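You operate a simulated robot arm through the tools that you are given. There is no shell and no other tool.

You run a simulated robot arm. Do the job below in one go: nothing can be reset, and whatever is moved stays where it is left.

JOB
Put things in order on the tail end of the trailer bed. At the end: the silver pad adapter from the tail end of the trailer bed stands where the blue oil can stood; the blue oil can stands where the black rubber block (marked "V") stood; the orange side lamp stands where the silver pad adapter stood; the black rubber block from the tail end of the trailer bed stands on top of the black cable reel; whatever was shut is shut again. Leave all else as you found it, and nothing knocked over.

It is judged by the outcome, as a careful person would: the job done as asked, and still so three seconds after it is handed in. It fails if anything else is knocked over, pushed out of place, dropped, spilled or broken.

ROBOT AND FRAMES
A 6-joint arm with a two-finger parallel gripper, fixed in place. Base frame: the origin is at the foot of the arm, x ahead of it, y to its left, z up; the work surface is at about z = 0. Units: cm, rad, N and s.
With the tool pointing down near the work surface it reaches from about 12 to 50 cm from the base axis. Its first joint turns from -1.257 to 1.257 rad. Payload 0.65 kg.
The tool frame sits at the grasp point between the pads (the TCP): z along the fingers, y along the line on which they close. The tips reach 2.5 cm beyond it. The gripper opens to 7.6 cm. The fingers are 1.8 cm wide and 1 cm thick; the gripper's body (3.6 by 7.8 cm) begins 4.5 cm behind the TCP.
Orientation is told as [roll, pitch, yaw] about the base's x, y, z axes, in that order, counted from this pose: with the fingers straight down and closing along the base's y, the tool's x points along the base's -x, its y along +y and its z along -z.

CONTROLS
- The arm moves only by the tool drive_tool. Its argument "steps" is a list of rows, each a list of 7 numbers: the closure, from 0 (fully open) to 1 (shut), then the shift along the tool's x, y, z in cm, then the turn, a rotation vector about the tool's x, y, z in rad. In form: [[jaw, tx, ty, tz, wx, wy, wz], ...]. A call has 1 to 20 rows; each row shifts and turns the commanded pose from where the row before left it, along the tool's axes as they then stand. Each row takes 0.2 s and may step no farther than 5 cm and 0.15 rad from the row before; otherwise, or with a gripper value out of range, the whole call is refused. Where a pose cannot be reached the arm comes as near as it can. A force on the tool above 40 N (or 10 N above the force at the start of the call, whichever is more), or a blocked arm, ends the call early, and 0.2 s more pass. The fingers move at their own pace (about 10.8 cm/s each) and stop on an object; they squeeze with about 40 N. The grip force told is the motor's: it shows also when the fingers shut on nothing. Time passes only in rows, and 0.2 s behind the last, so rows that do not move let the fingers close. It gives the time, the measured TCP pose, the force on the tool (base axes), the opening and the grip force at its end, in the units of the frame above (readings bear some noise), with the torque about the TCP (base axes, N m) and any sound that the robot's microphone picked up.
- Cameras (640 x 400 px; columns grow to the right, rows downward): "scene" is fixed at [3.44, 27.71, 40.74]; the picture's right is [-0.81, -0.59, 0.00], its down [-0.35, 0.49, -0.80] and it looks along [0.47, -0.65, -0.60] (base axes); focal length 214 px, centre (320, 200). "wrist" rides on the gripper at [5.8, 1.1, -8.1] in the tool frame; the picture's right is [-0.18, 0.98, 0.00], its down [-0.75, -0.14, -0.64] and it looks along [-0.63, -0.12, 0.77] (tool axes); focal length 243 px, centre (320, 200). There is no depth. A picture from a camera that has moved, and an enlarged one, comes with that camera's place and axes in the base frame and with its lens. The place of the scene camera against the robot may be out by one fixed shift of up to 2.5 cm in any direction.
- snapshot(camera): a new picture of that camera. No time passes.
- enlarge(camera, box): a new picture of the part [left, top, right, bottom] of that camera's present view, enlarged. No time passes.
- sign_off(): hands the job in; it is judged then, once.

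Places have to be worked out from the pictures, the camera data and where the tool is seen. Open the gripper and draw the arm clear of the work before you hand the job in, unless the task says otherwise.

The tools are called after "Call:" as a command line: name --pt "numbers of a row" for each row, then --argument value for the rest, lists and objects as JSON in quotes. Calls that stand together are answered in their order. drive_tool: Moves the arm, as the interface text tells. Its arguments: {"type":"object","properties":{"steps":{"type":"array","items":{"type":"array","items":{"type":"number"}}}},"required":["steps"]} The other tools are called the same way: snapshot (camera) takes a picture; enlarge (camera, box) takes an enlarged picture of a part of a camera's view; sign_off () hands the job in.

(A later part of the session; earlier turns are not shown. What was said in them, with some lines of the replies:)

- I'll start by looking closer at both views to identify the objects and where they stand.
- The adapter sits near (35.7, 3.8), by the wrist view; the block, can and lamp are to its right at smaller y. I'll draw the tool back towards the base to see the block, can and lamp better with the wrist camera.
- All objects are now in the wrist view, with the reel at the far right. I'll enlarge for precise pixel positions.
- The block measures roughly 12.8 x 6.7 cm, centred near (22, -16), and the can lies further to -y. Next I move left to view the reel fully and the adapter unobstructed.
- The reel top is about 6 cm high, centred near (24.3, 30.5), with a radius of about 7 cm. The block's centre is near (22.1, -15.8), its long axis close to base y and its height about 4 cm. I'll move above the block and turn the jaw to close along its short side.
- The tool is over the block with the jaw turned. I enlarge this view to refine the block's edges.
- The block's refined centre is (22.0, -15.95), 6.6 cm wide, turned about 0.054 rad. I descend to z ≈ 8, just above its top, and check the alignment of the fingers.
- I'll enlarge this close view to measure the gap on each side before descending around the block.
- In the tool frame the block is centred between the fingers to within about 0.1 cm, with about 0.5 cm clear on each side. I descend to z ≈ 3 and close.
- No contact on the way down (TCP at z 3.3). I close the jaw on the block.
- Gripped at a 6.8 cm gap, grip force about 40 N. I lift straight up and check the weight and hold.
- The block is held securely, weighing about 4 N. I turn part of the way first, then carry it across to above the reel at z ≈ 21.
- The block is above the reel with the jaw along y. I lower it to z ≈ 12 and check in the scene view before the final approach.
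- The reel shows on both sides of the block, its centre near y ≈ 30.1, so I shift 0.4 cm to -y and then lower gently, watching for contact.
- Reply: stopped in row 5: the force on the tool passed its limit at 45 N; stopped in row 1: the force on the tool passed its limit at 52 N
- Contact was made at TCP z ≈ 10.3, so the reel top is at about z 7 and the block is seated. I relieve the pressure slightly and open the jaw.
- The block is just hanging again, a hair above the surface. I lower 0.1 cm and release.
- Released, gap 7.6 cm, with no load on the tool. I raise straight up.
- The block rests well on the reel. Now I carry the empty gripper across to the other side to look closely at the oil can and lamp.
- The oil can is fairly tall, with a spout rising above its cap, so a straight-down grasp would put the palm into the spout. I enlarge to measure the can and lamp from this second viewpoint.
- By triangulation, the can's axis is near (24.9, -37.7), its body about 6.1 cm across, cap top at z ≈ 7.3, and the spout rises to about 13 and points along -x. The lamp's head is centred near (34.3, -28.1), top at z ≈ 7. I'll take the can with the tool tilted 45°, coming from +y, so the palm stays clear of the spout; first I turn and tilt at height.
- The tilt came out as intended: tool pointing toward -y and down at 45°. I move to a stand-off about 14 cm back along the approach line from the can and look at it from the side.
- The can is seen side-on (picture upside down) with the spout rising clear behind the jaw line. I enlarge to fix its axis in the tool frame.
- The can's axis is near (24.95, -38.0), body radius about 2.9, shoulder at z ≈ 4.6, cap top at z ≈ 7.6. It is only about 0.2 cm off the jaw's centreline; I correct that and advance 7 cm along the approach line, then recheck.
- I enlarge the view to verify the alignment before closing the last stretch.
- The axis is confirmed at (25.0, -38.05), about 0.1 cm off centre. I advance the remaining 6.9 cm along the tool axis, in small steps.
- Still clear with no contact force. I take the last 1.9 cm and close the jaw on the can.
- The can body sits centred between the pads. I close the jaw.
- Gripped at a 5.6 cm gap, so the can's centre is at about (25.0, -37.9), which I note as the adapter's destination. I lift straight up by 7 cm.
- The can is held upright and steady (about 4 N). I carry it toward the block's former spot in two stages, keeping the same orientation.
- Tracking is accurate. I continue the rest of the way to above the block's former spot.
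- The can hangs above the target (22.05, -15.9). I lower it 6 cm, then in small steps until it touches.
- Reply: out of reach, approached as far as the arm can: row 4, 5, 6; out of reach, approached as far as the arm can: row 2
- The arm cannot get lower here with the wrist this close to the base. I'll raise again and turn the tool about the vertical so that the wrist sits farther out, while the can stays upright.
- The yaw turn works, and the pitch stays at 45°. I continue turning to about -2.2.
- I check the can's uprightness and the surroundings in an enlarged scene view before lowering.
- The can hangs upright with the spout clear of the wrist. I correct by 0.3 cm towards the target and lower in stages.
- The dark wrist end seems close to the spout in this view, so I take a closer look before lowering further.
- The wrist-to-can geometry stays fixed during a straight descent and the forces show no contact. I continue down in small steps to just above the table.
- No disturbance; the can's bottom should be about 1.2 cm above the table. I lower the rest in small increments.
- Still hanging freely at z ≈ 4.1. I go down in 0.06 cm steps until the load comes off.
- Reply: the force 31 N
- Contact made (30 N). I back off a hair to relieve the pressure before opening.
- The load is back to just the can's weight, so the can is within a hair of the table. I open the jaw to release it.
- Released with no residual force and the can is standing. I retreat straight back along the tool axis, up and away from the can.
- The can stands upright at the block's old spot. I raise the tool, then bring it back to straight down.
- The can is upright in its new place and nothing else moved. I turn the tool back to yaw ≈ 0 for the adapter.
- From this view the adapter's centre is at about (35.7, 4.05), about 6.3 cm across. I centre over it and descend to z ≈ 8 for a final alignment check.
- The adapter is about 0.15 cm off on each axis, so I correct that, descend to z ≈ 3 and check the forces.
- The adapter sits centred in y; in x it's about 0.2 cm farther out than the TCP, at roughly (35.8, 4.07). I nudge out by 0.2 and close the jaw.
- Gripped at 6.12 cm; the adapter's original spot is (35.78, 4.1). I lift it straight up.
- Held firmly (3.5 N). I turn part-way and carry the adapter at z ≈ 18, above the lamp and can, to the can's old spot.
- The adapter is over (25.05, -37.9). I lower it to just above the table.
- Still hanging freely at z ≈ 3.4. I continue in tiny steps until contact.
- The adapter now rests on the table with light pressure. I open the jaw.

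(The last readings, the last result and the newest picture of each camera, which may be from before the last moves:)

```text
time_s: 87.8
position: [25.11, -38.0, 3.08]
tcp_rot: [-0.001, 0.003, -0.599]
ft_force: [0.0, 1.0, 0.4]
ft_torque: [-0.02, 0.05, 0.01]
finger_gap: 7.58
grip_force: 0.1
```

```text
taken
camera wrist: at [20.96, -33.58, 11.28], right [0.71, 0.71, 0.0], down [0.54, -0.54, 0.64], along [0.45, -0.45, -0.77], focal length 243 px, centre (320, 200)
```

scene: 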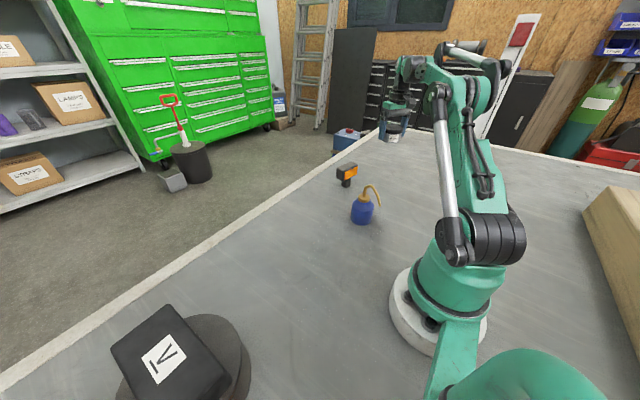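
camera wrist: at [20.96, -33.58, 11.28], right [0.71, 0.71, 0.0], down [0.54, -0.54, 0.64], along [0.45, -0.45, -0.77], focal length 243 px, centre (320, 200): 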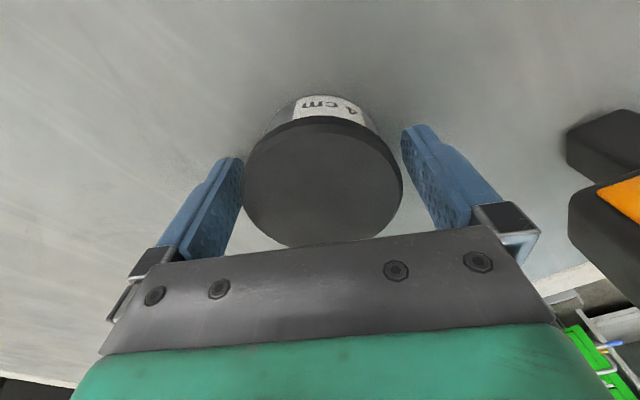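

Released cleanly. I rise straight up to z ≈ 22.

Call:
drive_tool --pt "0 0 0 -0.7 0 0 0" --pt "0 0 0 -1.3 0 0 0" --pt "0 0 0 -2 0 0 0" --pt "0 0 0 -3 0 0 0" --pt "0 0 0 -3 0 0 0" --pt "0 0 0 -3 0 0 0" --pt "0 0 0 -3 0 0 0" --pt "0 0 0 -3 0 0 0" --pt "0 0 0 0 0 0 0"

Call:
snapshot --camera "wrist"

Call:
snapshot --camera "scene"

```text
time_s: 89.8
position: [24.99, -37.9, 22.15]
tcp_rot: [-0.001, 0.002, -0.598]
ft_force: [-0.4, -0.9, 0.0]
ft_torque: [0.0, -0.02, -0.01]
finger_gap: 7.6
grip_force: 0.1
```

```text
taken
camera wrist: at [21.01, -33.61, 30.31], right [0.71, 0.71, 0.0], down [0.54, -0.54, 0.64], along [0.45, -0.45, -0.77], focal length 243 px, centre (320, 200)
```

wrist: 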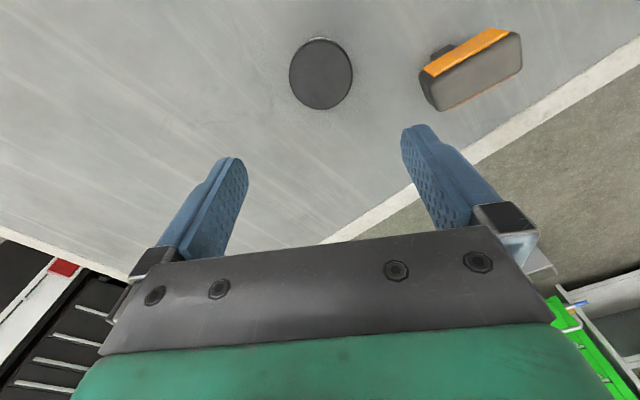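

```text
taken
```

scene: 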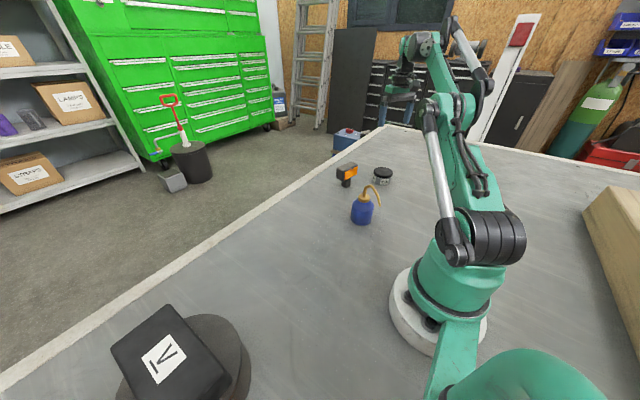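

The adapter stands where the can was. Next is the lamp: I turn the jaw so that it closes across the lamp head's thin side and move above it.

Call:
drive_tool --pt "0 0 0 0 0 0 0.129" --pt "0 0 0 0 0 0 0.129" --pt "0 0 0 0 0 0 0.129" --pt "0 0 0 0 0 0 0.129" --pt "0 0 0 0 0 0 0.129" --pt "0 0 0 0 0 0 0.129" --pt "0 0 0 0 0 0 0.129" --pt "0 0 0 0 0 0 0.129" --pt "0 0 0 0 0 0 0.129" --pt "0 0 0 0 0 0 0" --pt "0 1.9 1.213 0 0 0 0" --pt "0 1.9 1.213 0 0 0 0" --pt "0 1.9 1.213 0 0 0 0" --pt "0 1.9 1.213 0 0 0 0" --pt "0 1.9 1.213 0 0 0 0" --pt "0 1.9 1.213 0 0 0 0" --pt "0 0 0 0 0 0 0"

Call:
snapshot --camera "wrist"

Call:
enlarge --camera "wrist" --box '[220, 20, 420, 145]'

```text
time_s: 93.5
position: [34.38, -28.09, 22.18]
tcp_rot: [-0.002, 0.0, -1.76]
ft_force: [0.3, 0.3, -0.4]
ft_torque: [0.04, -0.02, -0.01]
finger_gap: 7.6
grip_force: 0.1
```

```text
taken
camera wrist: at [36.67, -22.46, 30.2], right [0.93, -0.36, 0.0], down [-0.28, -0.71, 0.64], along [-0.24, -0.6, -0.77], focal length 243 px, centre (320, 200)
```

wrist: 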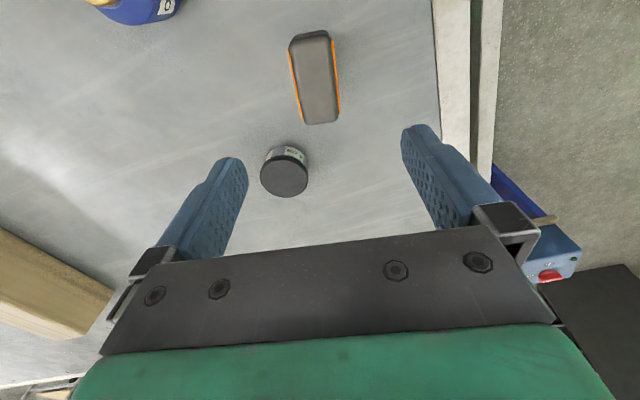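

```text
3.20 times, centred on (320, 82) of wrist
camera zoom: at [36.67, -22.46, 30.2], right [0.93, -0.36, 0.0], down [-0.28, -0.71, 0.64], along [-0.24, -0.6, -0.77], focal length 776 px, centre (320, 576)
```

zoom: 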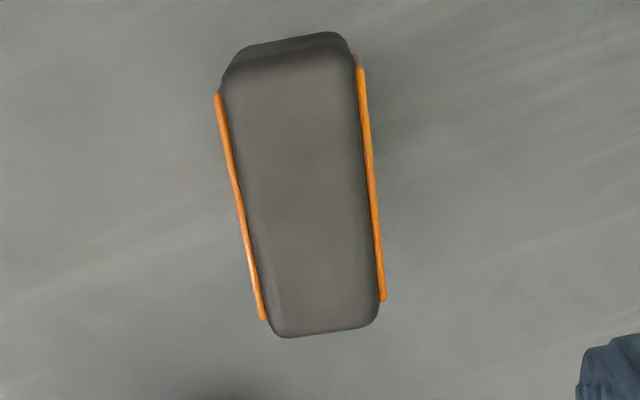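

The lamp head is centred 0.4 cm off in the jaw direction, about 3.7 cm thick and turned 0.03 rad. I correct and descend to z ≈ 10.5 (tips at 8, above the head).

Call:
drive_tool --pt "0 -0.03 -0.4 1.5 0 0 0.03" --pt "0 0 0 2.5 0 0 0" --pt "0 0 0 2.5 0 0 0" --pt "0 0 0 2.5 0 0 0" --pt "0 0 0 1.5 0 0 0" --pt "0 0 0 1.2 0 0 0" --pt "0 0 0 0 0 0 0"

Call:
snapshot --camera "wrist"

Call:
enlarge --camera "wrist" --box '[200, 80, 440, 230]'

Call:
enlarge --camera "scene" --box '[310, 110, 430, 210]'

```text
time_s: 95.0
position: [33.87, -28.16, 10.33]
tcp_rot: [-0.002, -0.002, -1.789]
ft_force: [0.2, -0.3, 0.5]
ft_torque: [-0.02, -0.01, -0.03]
finger_gap: 7.59
grip_force: 0.0
```

```text
taken
camera wrist: at [36.39, -22.49, 18.56], right [0.92, -0.39, 0.0], down [-0.3, -0.7, 0.64], along [-0.25, -0.59, -0.77], focal length 243 px, centre (320, 200)
```

wrist: 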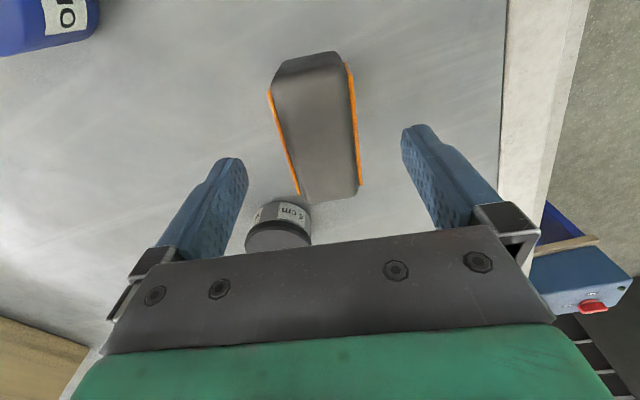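

```text
2.67 times, centred on (320, 155) of wrist
camera zoom: at [36.39, -22.49, 18.56], right [0.92, -0.39, 0.0], down [-0.3, -0.7, 0.64], along [-0.25, -0.59, -0.77], focal length 647 px, centre (320, 320)
```

zoom: 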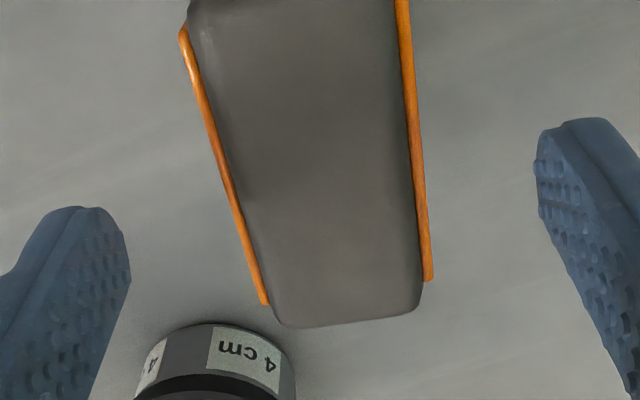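

```text
4.00 times, centred on (370, 160) of scene
camera zoom: at [3.44, 27.71, 40.74], right [-0.81, -0.59, 0.0], down [-0.35, 0.49, -0.8], along [0.47, -0.65, -0.6], focal length 858 px, centre (120, 360)
```

zoom: 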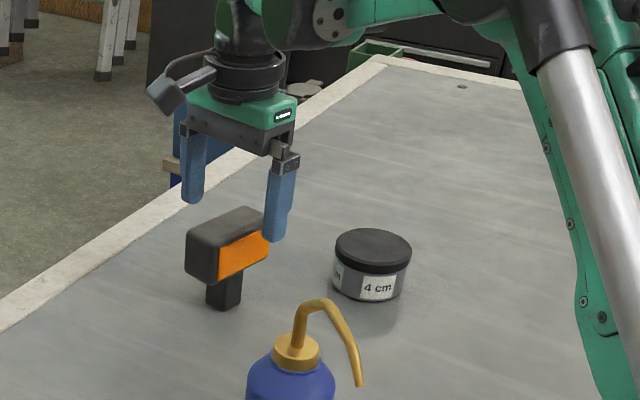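

The lamp head is now centred within 0.05 cm and parallel to the pads. I descend to z ≈ 5.1, with the tips just below the head.

Call:
drive_tool --pt "0 0 0 1 0 0 0" --pt "0 0 0 1 0 0 0" --pt "0 0 0 1 0 0 0" --pt "0 0 0 1 0 0 0" --pt "0 0 0 1 0 0 0" --pt "0 0 0 0.2 0 0 0" --pt "0 0 0 0 0 0 0"

Call:
enlarge --camera "scene" --box '[310, 110, 430, 210]'

Call:
snapshot --camera "wrist"

```text
time_s: 96.7
position: [33.97, -28.01, 5.12]
tcp_rot: [-0.002, 0.001, -1.789]
ft_force: [-0.4, 0.5, -0.9]
ft_torque: [0.0, 0.01, -0.01]
finger_gap: 7.59
grip_force: 0.1
```

```text
4.00 times, centred on (370, 160) of scene
camera zoom: at [3.44, 27.71, 40.74], right [-0.81, -0.59, 0.0], down [-0.35, 0.49, -0.8], along [0.47, -0.65, -0.6], focal length 858 px, centre (120, 360)
```

zoom: 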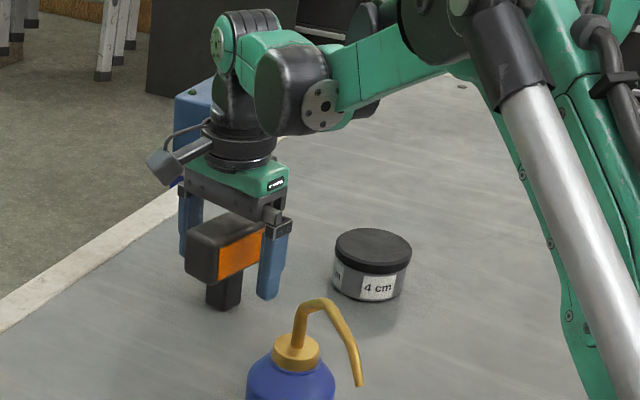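

```text
taken
camera wrist: at [36.33, -22.49, 13.36], right [0.92, -0.39, 0.0], down [-0.3, -0.7, 0.64], along [-0.25, -0.59, -0.77], focal length 243 px, centre (320, 200)
```

wrist: 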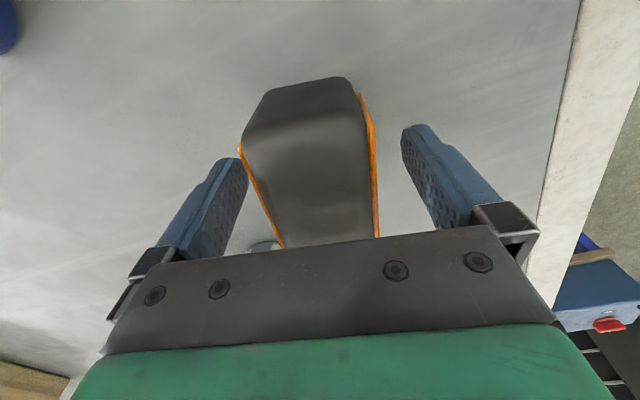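

Both fingers straddle the head evenly. I close the jaw.

Call:
drive_tool --pt "1 0 0 0 0 0 0" --pt "1 0 0 0 0 0 0" --pt "1 0 0 0 0 0 0" --pt "1 0 0 0 0 0 0"

Call:
snapshot --camera "wrist"

```text
time_s: 97.7
position: [33.76, -28.07, 5.19]
tcp_rot: [0.0, 0.001, -1.789]
ft_force: [0.2, 0.2, -0.3]
ft_torque: [0.04, -0.02, -0.01]
finger_gap: 3.88
grip_force: 39.9
```

```text
taken
camera wrist: at [36.33, -22.48, 13.37], right [0.92, -0.39, 0.0], down [-0.3, -0.7, 0.64], along [-0.25, -0.59, -0.77], focal length 243 px, centre (320, 200)
```

wrist: 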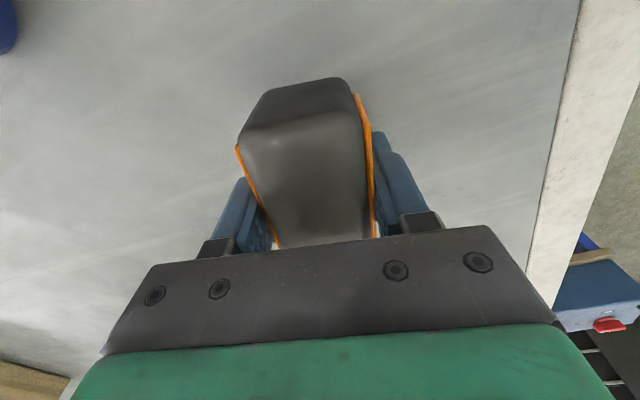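

Gripped at 3.88 cm. I lift the lamp straight up 12 cm.

Call:
drive_tool --pt "1 0 0 -0.5 0 0 0" --pt "1 0 0 -1 0 0 0" --pt "1 0 0 -2 0 0 0" --pt "1 0 0 -3 0 0 0" --pt "1 0 0 -3 0 0 0" --pt "1 0 0 -2.5 0 0 0" --pt "1 0 0 0 0 0 0"

Call:
snapshot --camera "wrist"

Call:
enlarge --camera "scene" --box '[310, 90, 430, 210]'

```text
time_s: 99.2
position: [33.78, -28.1, 17.36]
tcp_rot: [-0.001, -0.002, -1.79]
ft_force: [-0.8, -0.3, -1.8]
ft_torque: [0.01, 0.02, 0.04]
finger_gap: 3.88
grip_force: 40.1
```

```text
taken
camera wrist: at [36.27, -22.51, 25.39], right [0.92, -0.39, 0.0], down [-0.3, -0.7, 0.64], along [-0.25, -0.59, -0.77], focal length 243 px, centre (320, 200)
```

wrist: 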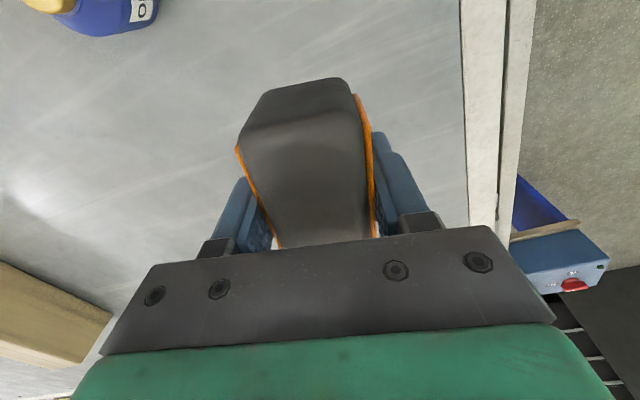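

```text
3.33 times, centred on (370, 150) of scene
camera zoom: at [3.44, 27.71, 40.74], right [-0.81, -0.59, 0.0], down [-0.35, 0.49, -0.8], along [0.47, -0.65, -0.6], focal length 715 px, centre (153, 367)
```

zoom: 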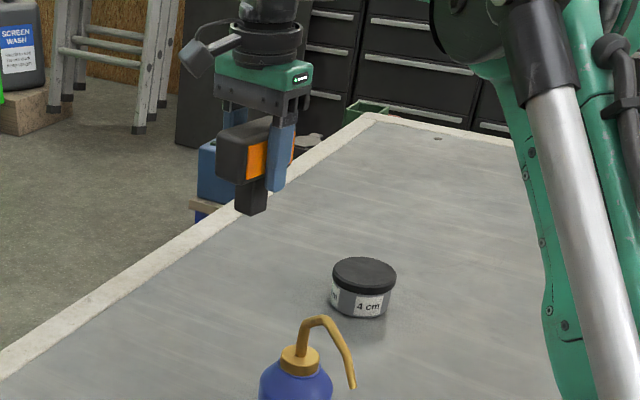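

Held upright, about 2 N. I carry it across to above the adapter's old spot (35.78, 4.1), keeping its orientation.

Call:
drive_tool --pt "1 1.33 -0.213 0 0 0 0" --pt "1 2.65 -0.425 0 0 0 0" --pt "1 2.65 -0.425 0 0 0 0" --pt "1 2.65 -0.425 0 0 0 0" --pt "1 2.65 -0.425 0 0 0 0" --pt "1 2.65 -0.425 0 0 0 0" --pt "1 2.65 -0.425 0 0 0 0" --pt "1 2.65 -0.425 0 0 0 0" --pt "1 2.65 -0.425 0 0 0 0" --pt "1 2.65 -0.425 0 0 0 0" --pt "1 2.65 -0.425 0 0 0 0" --pt "1 2.65 -0.425 0 0 0 0" --pt "1 1.35 -0.212 0 0 0 0" --pt "1 0 0 0 0 0 0"

Call:
snapshot --camera "wrist"

Call:
snapshot --camera "scene"

```text
time_s: 102.2
position: [35.91, 4.2, 17.23]
tcp_rot: [-0.002, 0.001, -1.789]
ft_force: [0.4, -0.4, -1.2]
ft_torque: [-0.02, 0.02, -0.01]
finger_gap: 3.84
grip_force: 40.2
```

```text
taken
camera wrist: at [38.33, 9.77, 25.35], right [0.92, -0.39, 0.0], down [-0.3, -0.7, 0.64], along [-0.25, -0.59, -0.77], focal length 243 px, centre (320, 200)
```

wrist: 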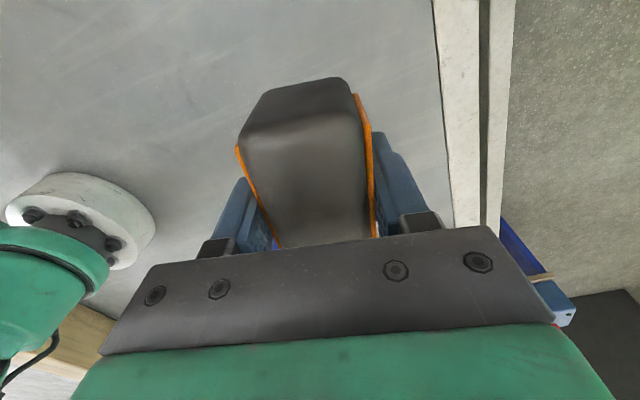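

```text
taken
```

scene: 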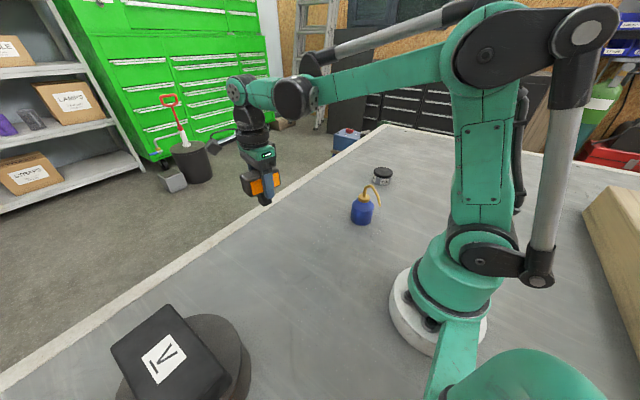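

I take an enlarged look at the hanging lamp to see how the stem sits under the head.

Call:
enlarge --camera "scene" --box '[215, 120, 315, 220]'

```text
4.00 times, centred on (265, 170) of scene
camera zoom: at [3.44, 27.71, 40.74], right [-0.81, -0.59, 0.0], down [-0.35, 0.49, -0.8], along [0.47, -0.65, -0.6], focal length 858 px, centre (540, 320)
```

zoom: 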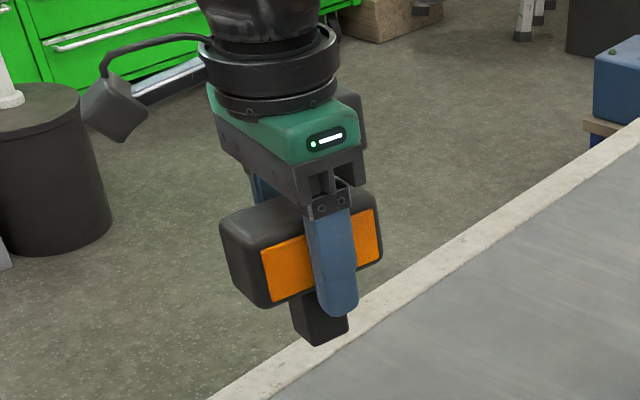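

The stem is centred under the head and hangs vertically. I lower toward the table.

Call:
drive_tool --pt "1 0 0 1.5 0 0 0" --pt "1 0 0 2.5 0 0 0" --pt "1 0 0 2.5 0 0 0" --pt "1 0 0 2.5 0 0 0" --pt "1 0 0 1.5 0 0 0" --pt "1 0 0 0.8 0 0 0" --pt "1 0 0 0 0 0 0"

Call:
drive_tool --pt "1 0 0 0.2 0 0 0" --pt "1 0 0 0.15 0 0 0" --pt "1 0 0 0.1 0 0 0" --pt "1 0 0 0 0 0 0"

Call:
drive_tool --pt "1 0 0 0.08 0 0 0" --pt "1 0 0 0 0 0 0"

```text
time_s: 103.8
position: [35.94, 4.24, 5.85]
tcp_rot: [-0.002, 0.001, -1.79]
ft_force: [-1.0, -0.6, -1.9]
ft_torque: [0.04, 0.01, 0.0]
finger_gap: 3.85
grip_force: 40.5
```

```text
time_s: 104.8
position: [35.9, 4.22, 5.41]
tcp_rot: [-0.002, 0.001, -1.788]
ft_force: [0.2, 0.0, -1.2]
ft_torque: [0.0, -0.01, 0.03]
finger_gap: 3.86
grip_force: 39.9
```

```text
time_s: 105.5
position: [35.91, 4.15, 5.33]
tcp_rot: [-0.001, -0.001, -1.789]
ft_force: [0.8, -0.3, -1.7]
ft_torque: [0.03, 0.01, 0.0]
finger_gap: 3.86
grip_force: 40.5
```

The readings average (35.91, 4.2), so I correct about 0.1 cm toward the target and continue down in tiny steps.

Call:
drive_tool --pt "1 -0.1 -0.1 0 0 0 0" --pt "1 0 0 0.06 0 0 0" --pt "1 0 0 0 0 0 0"

Call:
drive_tool --pt "1 0 0 0.06 0 0 0" --pt "1 0 0 0 0 0 0"

Call:
drive_tool --pt "1 0 0 0.04 0 0 0" --pt "1 0 0 0 0 0 0"

```text
time_s: 106.2
position: [35.78, 4.11, 5.28]
tcp_rot: [-0.002, 0.002, -1.79]
ft_force: [0.0, -0.9, -1.4]
ft_torque: [0.01, 0.0, -0.01]
finger_gap: 3.86
grip_force: 39.5
```

```text
time_s: 106.8
position: [35.71, 4.04, 5.18]
tcp_rot: [-0.002, 0.0, -1.788]
ft_force: [-0.1, 0.0, -1.8]
ft_torque: [-0.03, 0.02, -0.01]
finger_gap: 3.88
grip_force: 40.3
```

```text
time_s: 107.5
position: [35.83, 4.08, 5.22]
tcp_rot: [-0.003, 0.0, -1.789]
ft_force: [-2.1, -1.4, 25.9]
ft_torque: [0.0, 0.03, 0.01]
finger_gap: 3.85
grip_force: 39.8
```

Contact (26 N). I back off a hair before release.

Call:
drive_tool --pt "1 0 0 -0.03 0 0 0" --pt "1 0 0 0 0 0 0"

```text
time_s: 108.0
position: [35.76, 4.23, 5.29]
tcp_rot: [-0.001, 0.001, -1.789]
ft_force: [-2.6, -0.5, 5.4]
ft_torque: [-0.07, 0.08, -0.04]
finger_gap: 3.87
grip_force: 40.0
```

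Light contact remains, so the foot is flat on the table. I open the jaw.

Call:
drive_tool --pt "0.3 0 0 0 0 0 0" --pt "0 0 0 0 0 0 0" --pt "0 0 0 0 0 0 0" --pt "0 0 0 0 0 0 0"

Call:
snapshot --camera "wrist"

Call:
enlarge --camera "scene" --box '[215, 160, 315, 260]'

```text
time_s: 109.0
position: [35.89, 4.14, 5.21]
tcp_rot: [-0.003, -0.001, -1.789]
ft_force: [-0.8, -0.2, -0.1]
ft_torque: [-0.03, 0.02, 0.01]
finger_gap: 7.62
grip_force: 0.1
```

```text
taken
camera wrist: at [38.23, 9.64, 13.38], right [0.92, -0.39, 0.0], down [-0.3, -0.7, 0.64], along [-0.25, -0.59, -0.77], focal length 243 px, centre (320, 200)
```

wrist: 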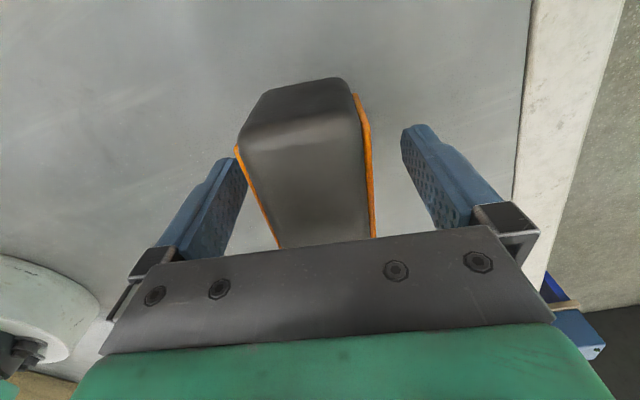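

```text
4.00 times, centred on (265, 210) of scene
camera zoom: at [3.44, 27.71, 40.74], right [-0.81, -0.59, 0.0], down [-0.35, 0.49, -0.8], along [0.47, -0.65, -0.6], focal length 858 px, centre (540, 160)
```

zoom: 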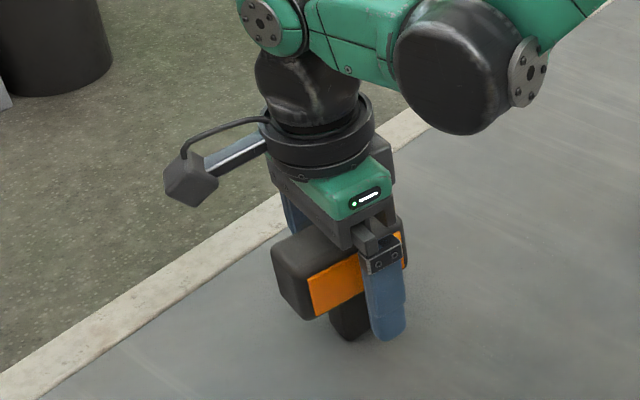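

The lamp is standing free with even gaps to both fingers. I rise straight up and clear.

Call:
drive_tool --pt "0 0 0 -0.6 0 0 0" --pt "0 0 0 -1 0 0 0" --pt "0 0 0 -1.5 0 0 0" --pt "0 0 0 -2 0 0 0" --pt "0 0 0 -3 0 0 0" --pt "0 0 0 -3 0 0 0" --pt "0 0 0 -3 0 0 0" --pt "0 0 0 -3 0 0 0" --pt "0 0 0 -3 0 0 0" --pt "0 0 0 0 0 0 0"

Call:
snapshot --camera "wrist"

Call:
snapshot --camera "scene"

```text
time_s: 111.2
position: [35.68, 3.98, 25.48]
tcp_rot: [-0.001, 0.0, -1.79]
ft_force: [-0.4, 0.4, 0.1]
ft_torque: [0.02, 0.0, 0.0]
finger_gap: 7.58
grip_force: 0.0
```

```text
taken
camera wrist: at [38.22, 9.69, 33.55], right [0.92, -0.39, 0.0], down [-0.3, -0.7, 0.64], along [-0.25, -0.59, -0.77], focal length 243 px, centre (320, 200)
```

wrist: 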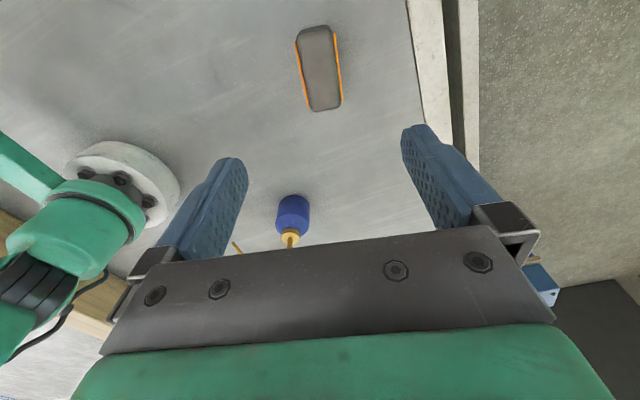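

```text
taken
```

scene: 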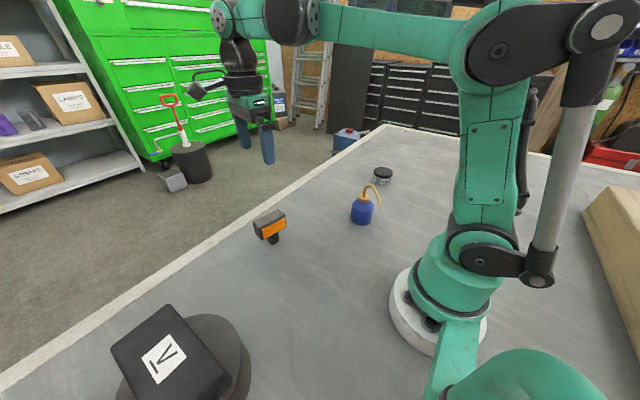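

All four items are in place. I verify with an enlarged scene view matching the first one, and check the reel.

Call:
enlarge --camera "scene" --box '[220, 120, 460, 270]'

Call:
enlarge --camera "scene" --box '[60, 250, 340, 400]'

```text
2.67 times, centred on (340, 195) of scene
camera zoom: at [3.44, 27.71, 40.74], right [-0.81, -0.59, 0.0], down [-0.35, 0.49, -0.8], along [0.47, -0.65, -0.6], focal length 572 px, centre (267, 213)
```

zoom: 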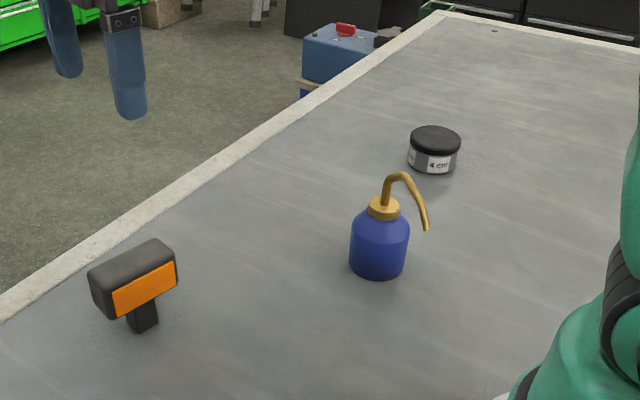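

```text
2.29 times, centred on (200, 325) of scene
camera zoom: at [3.44, 27.71, 40.74], right [-0.81, -0.59, 0.0], down [-0.35, 0.49, -0.8], along [0.47, -0.65, -0.6], focal length 490 px, centre (594, -86)
```

zoom: 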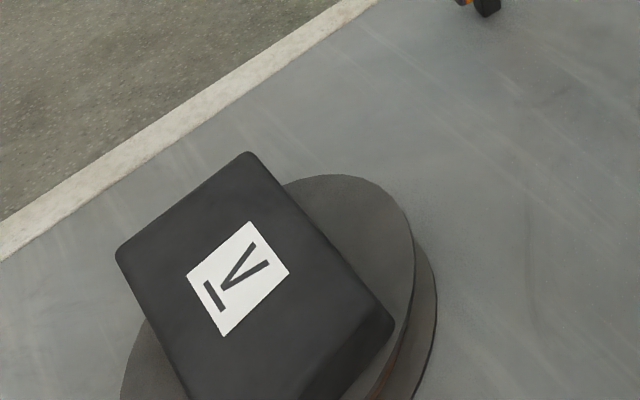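

The adapter, can and lamp stand upright at the intended spots and the block lies squarely on the reel; nothing was opened. I draw the arm up to near its starting pose, with the gripper open.

Call:
drive_tool --pt "0 0 0 -2 0 0 0" --pt "0 0 0 -2.5 0 0 0" --pt "0 0 0 -2.2 0 0 0" --pt "0 0 0 0 0 0 -0.13" --pt "0 0 0 0 0 0 -0.13" --pt "0 0 0 0 0 0 -0.13" --pt "0 0 0 0 0 0 -0.13" --pt "0 0 0 0 0 0 -0.13" --pt "0 0 0 0 0 0 -0.13" --pt "0 0 0 0 0 0 -0.13" --pt "0 0 0 0 0 0 -0.13" --pt "0 0 0 0 0 0 -0.13" --pt "0 0 0 0 0 0 -0.13" --pt "0 0 0 0 0 0 -0.13" --pt "0 0 0 0 0 0 -0.13" --pt "0 0 0 0 0 0 -0.13" --pt "0 0 0 0 0 0 -0.1" --pt "0 0 0 0 0 0 0"

Call:
drive_tool --pt "0 2.5 -2 0 0 0 0" --pt "0 2.5 -2 0 0 0 0" --pt "0 2.5 -2 0 0 0 0" --pt "0 2.5 -1 0 0 0 0" --pt "0 0 0 0 0 0 0"

Call:
snapshot --camera "wrist"

Call:
snapshot --camera "scene"

```text
time_s: 115.0
position: [35.87, 4.06, 31.95]
tcp_rot: [0.0, 0.003, 0.004]
ft_force: [-0.3, 0.2, -1.5]
ft_torque: [0.04, 0.03, 0.0]
finger_gap: 7.62
grip_force: 0.1
```

```text
time_s: 116.2
position: [25.76, -2.91, 32.2]
tcp_rot: [0.001, 0.0, 0.001]
ft_force: [0.1, -0.5, 0.6]
ft_torque: [0.01, -0.02, 0.01]
finger_gap: 7.6
grip_force: 0.0
```

```text
taken
camera wrist: at [20.09, -1.75, 40.24], right [0.18, 0.98, 0.0], down [0.75, -0.14, 0.64], along [0.63, -0.12, -0.77], focal length 243 px, centre (320, 200)
```

wrist: 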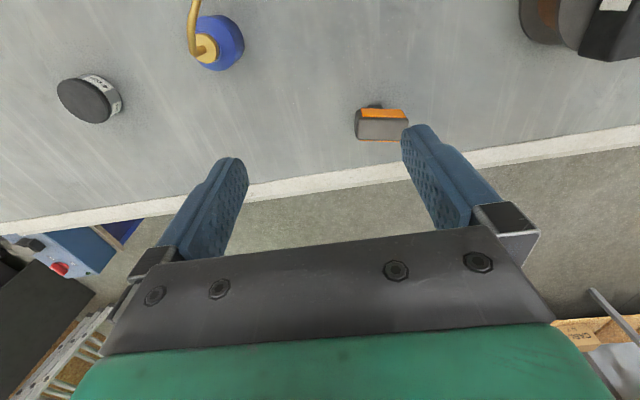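

```text
taken
```

scene: 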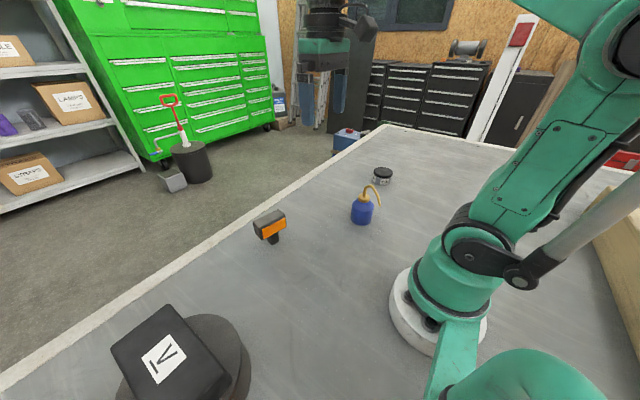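

Everything is standing steadily: the adapter at the can's old spot, the can at the block's, the lamp at the adapter's, and the block on the reel. The gripper is open and the arm clear, so I hand the job in.

Call:
sign_off

```text
The job is handed in.
```

The tail end of the trailer bed is in order and I've handed the job in. In the last pictures every item was upright and steady.

| Item | Where it is now | Position (x, y in cm) |
|---|---|---|
| Black rubber block ("V") | Lying flat on top of the black cable reel | (24.2, 30.1) |
| Blue oil can | Where the block stood | (22.1, -15.9) |
| Silver pad adapter | Where the oil can stood | (25.0, -37.9) |
| Orange side lamp | Where the adapter stood | (35.8, 4.1) |

- **Placement:** I estimate the can, adapter and lamp are within a few millimetres of the spots they took over. The block sits about half a centimetre off the reel's centre.
- **Orientation:** The oil can's spout now points in a different direction, because I had to turn the can to set it down within the arm's reach. The block is turned about 90° from how it lay before. The lamp kept its original direction.
- **Everything else:** I opened nothing, so there was nothing to shut again. I saw nothing else moved or knocked over. The gripper is open and the arm is clear of the work.
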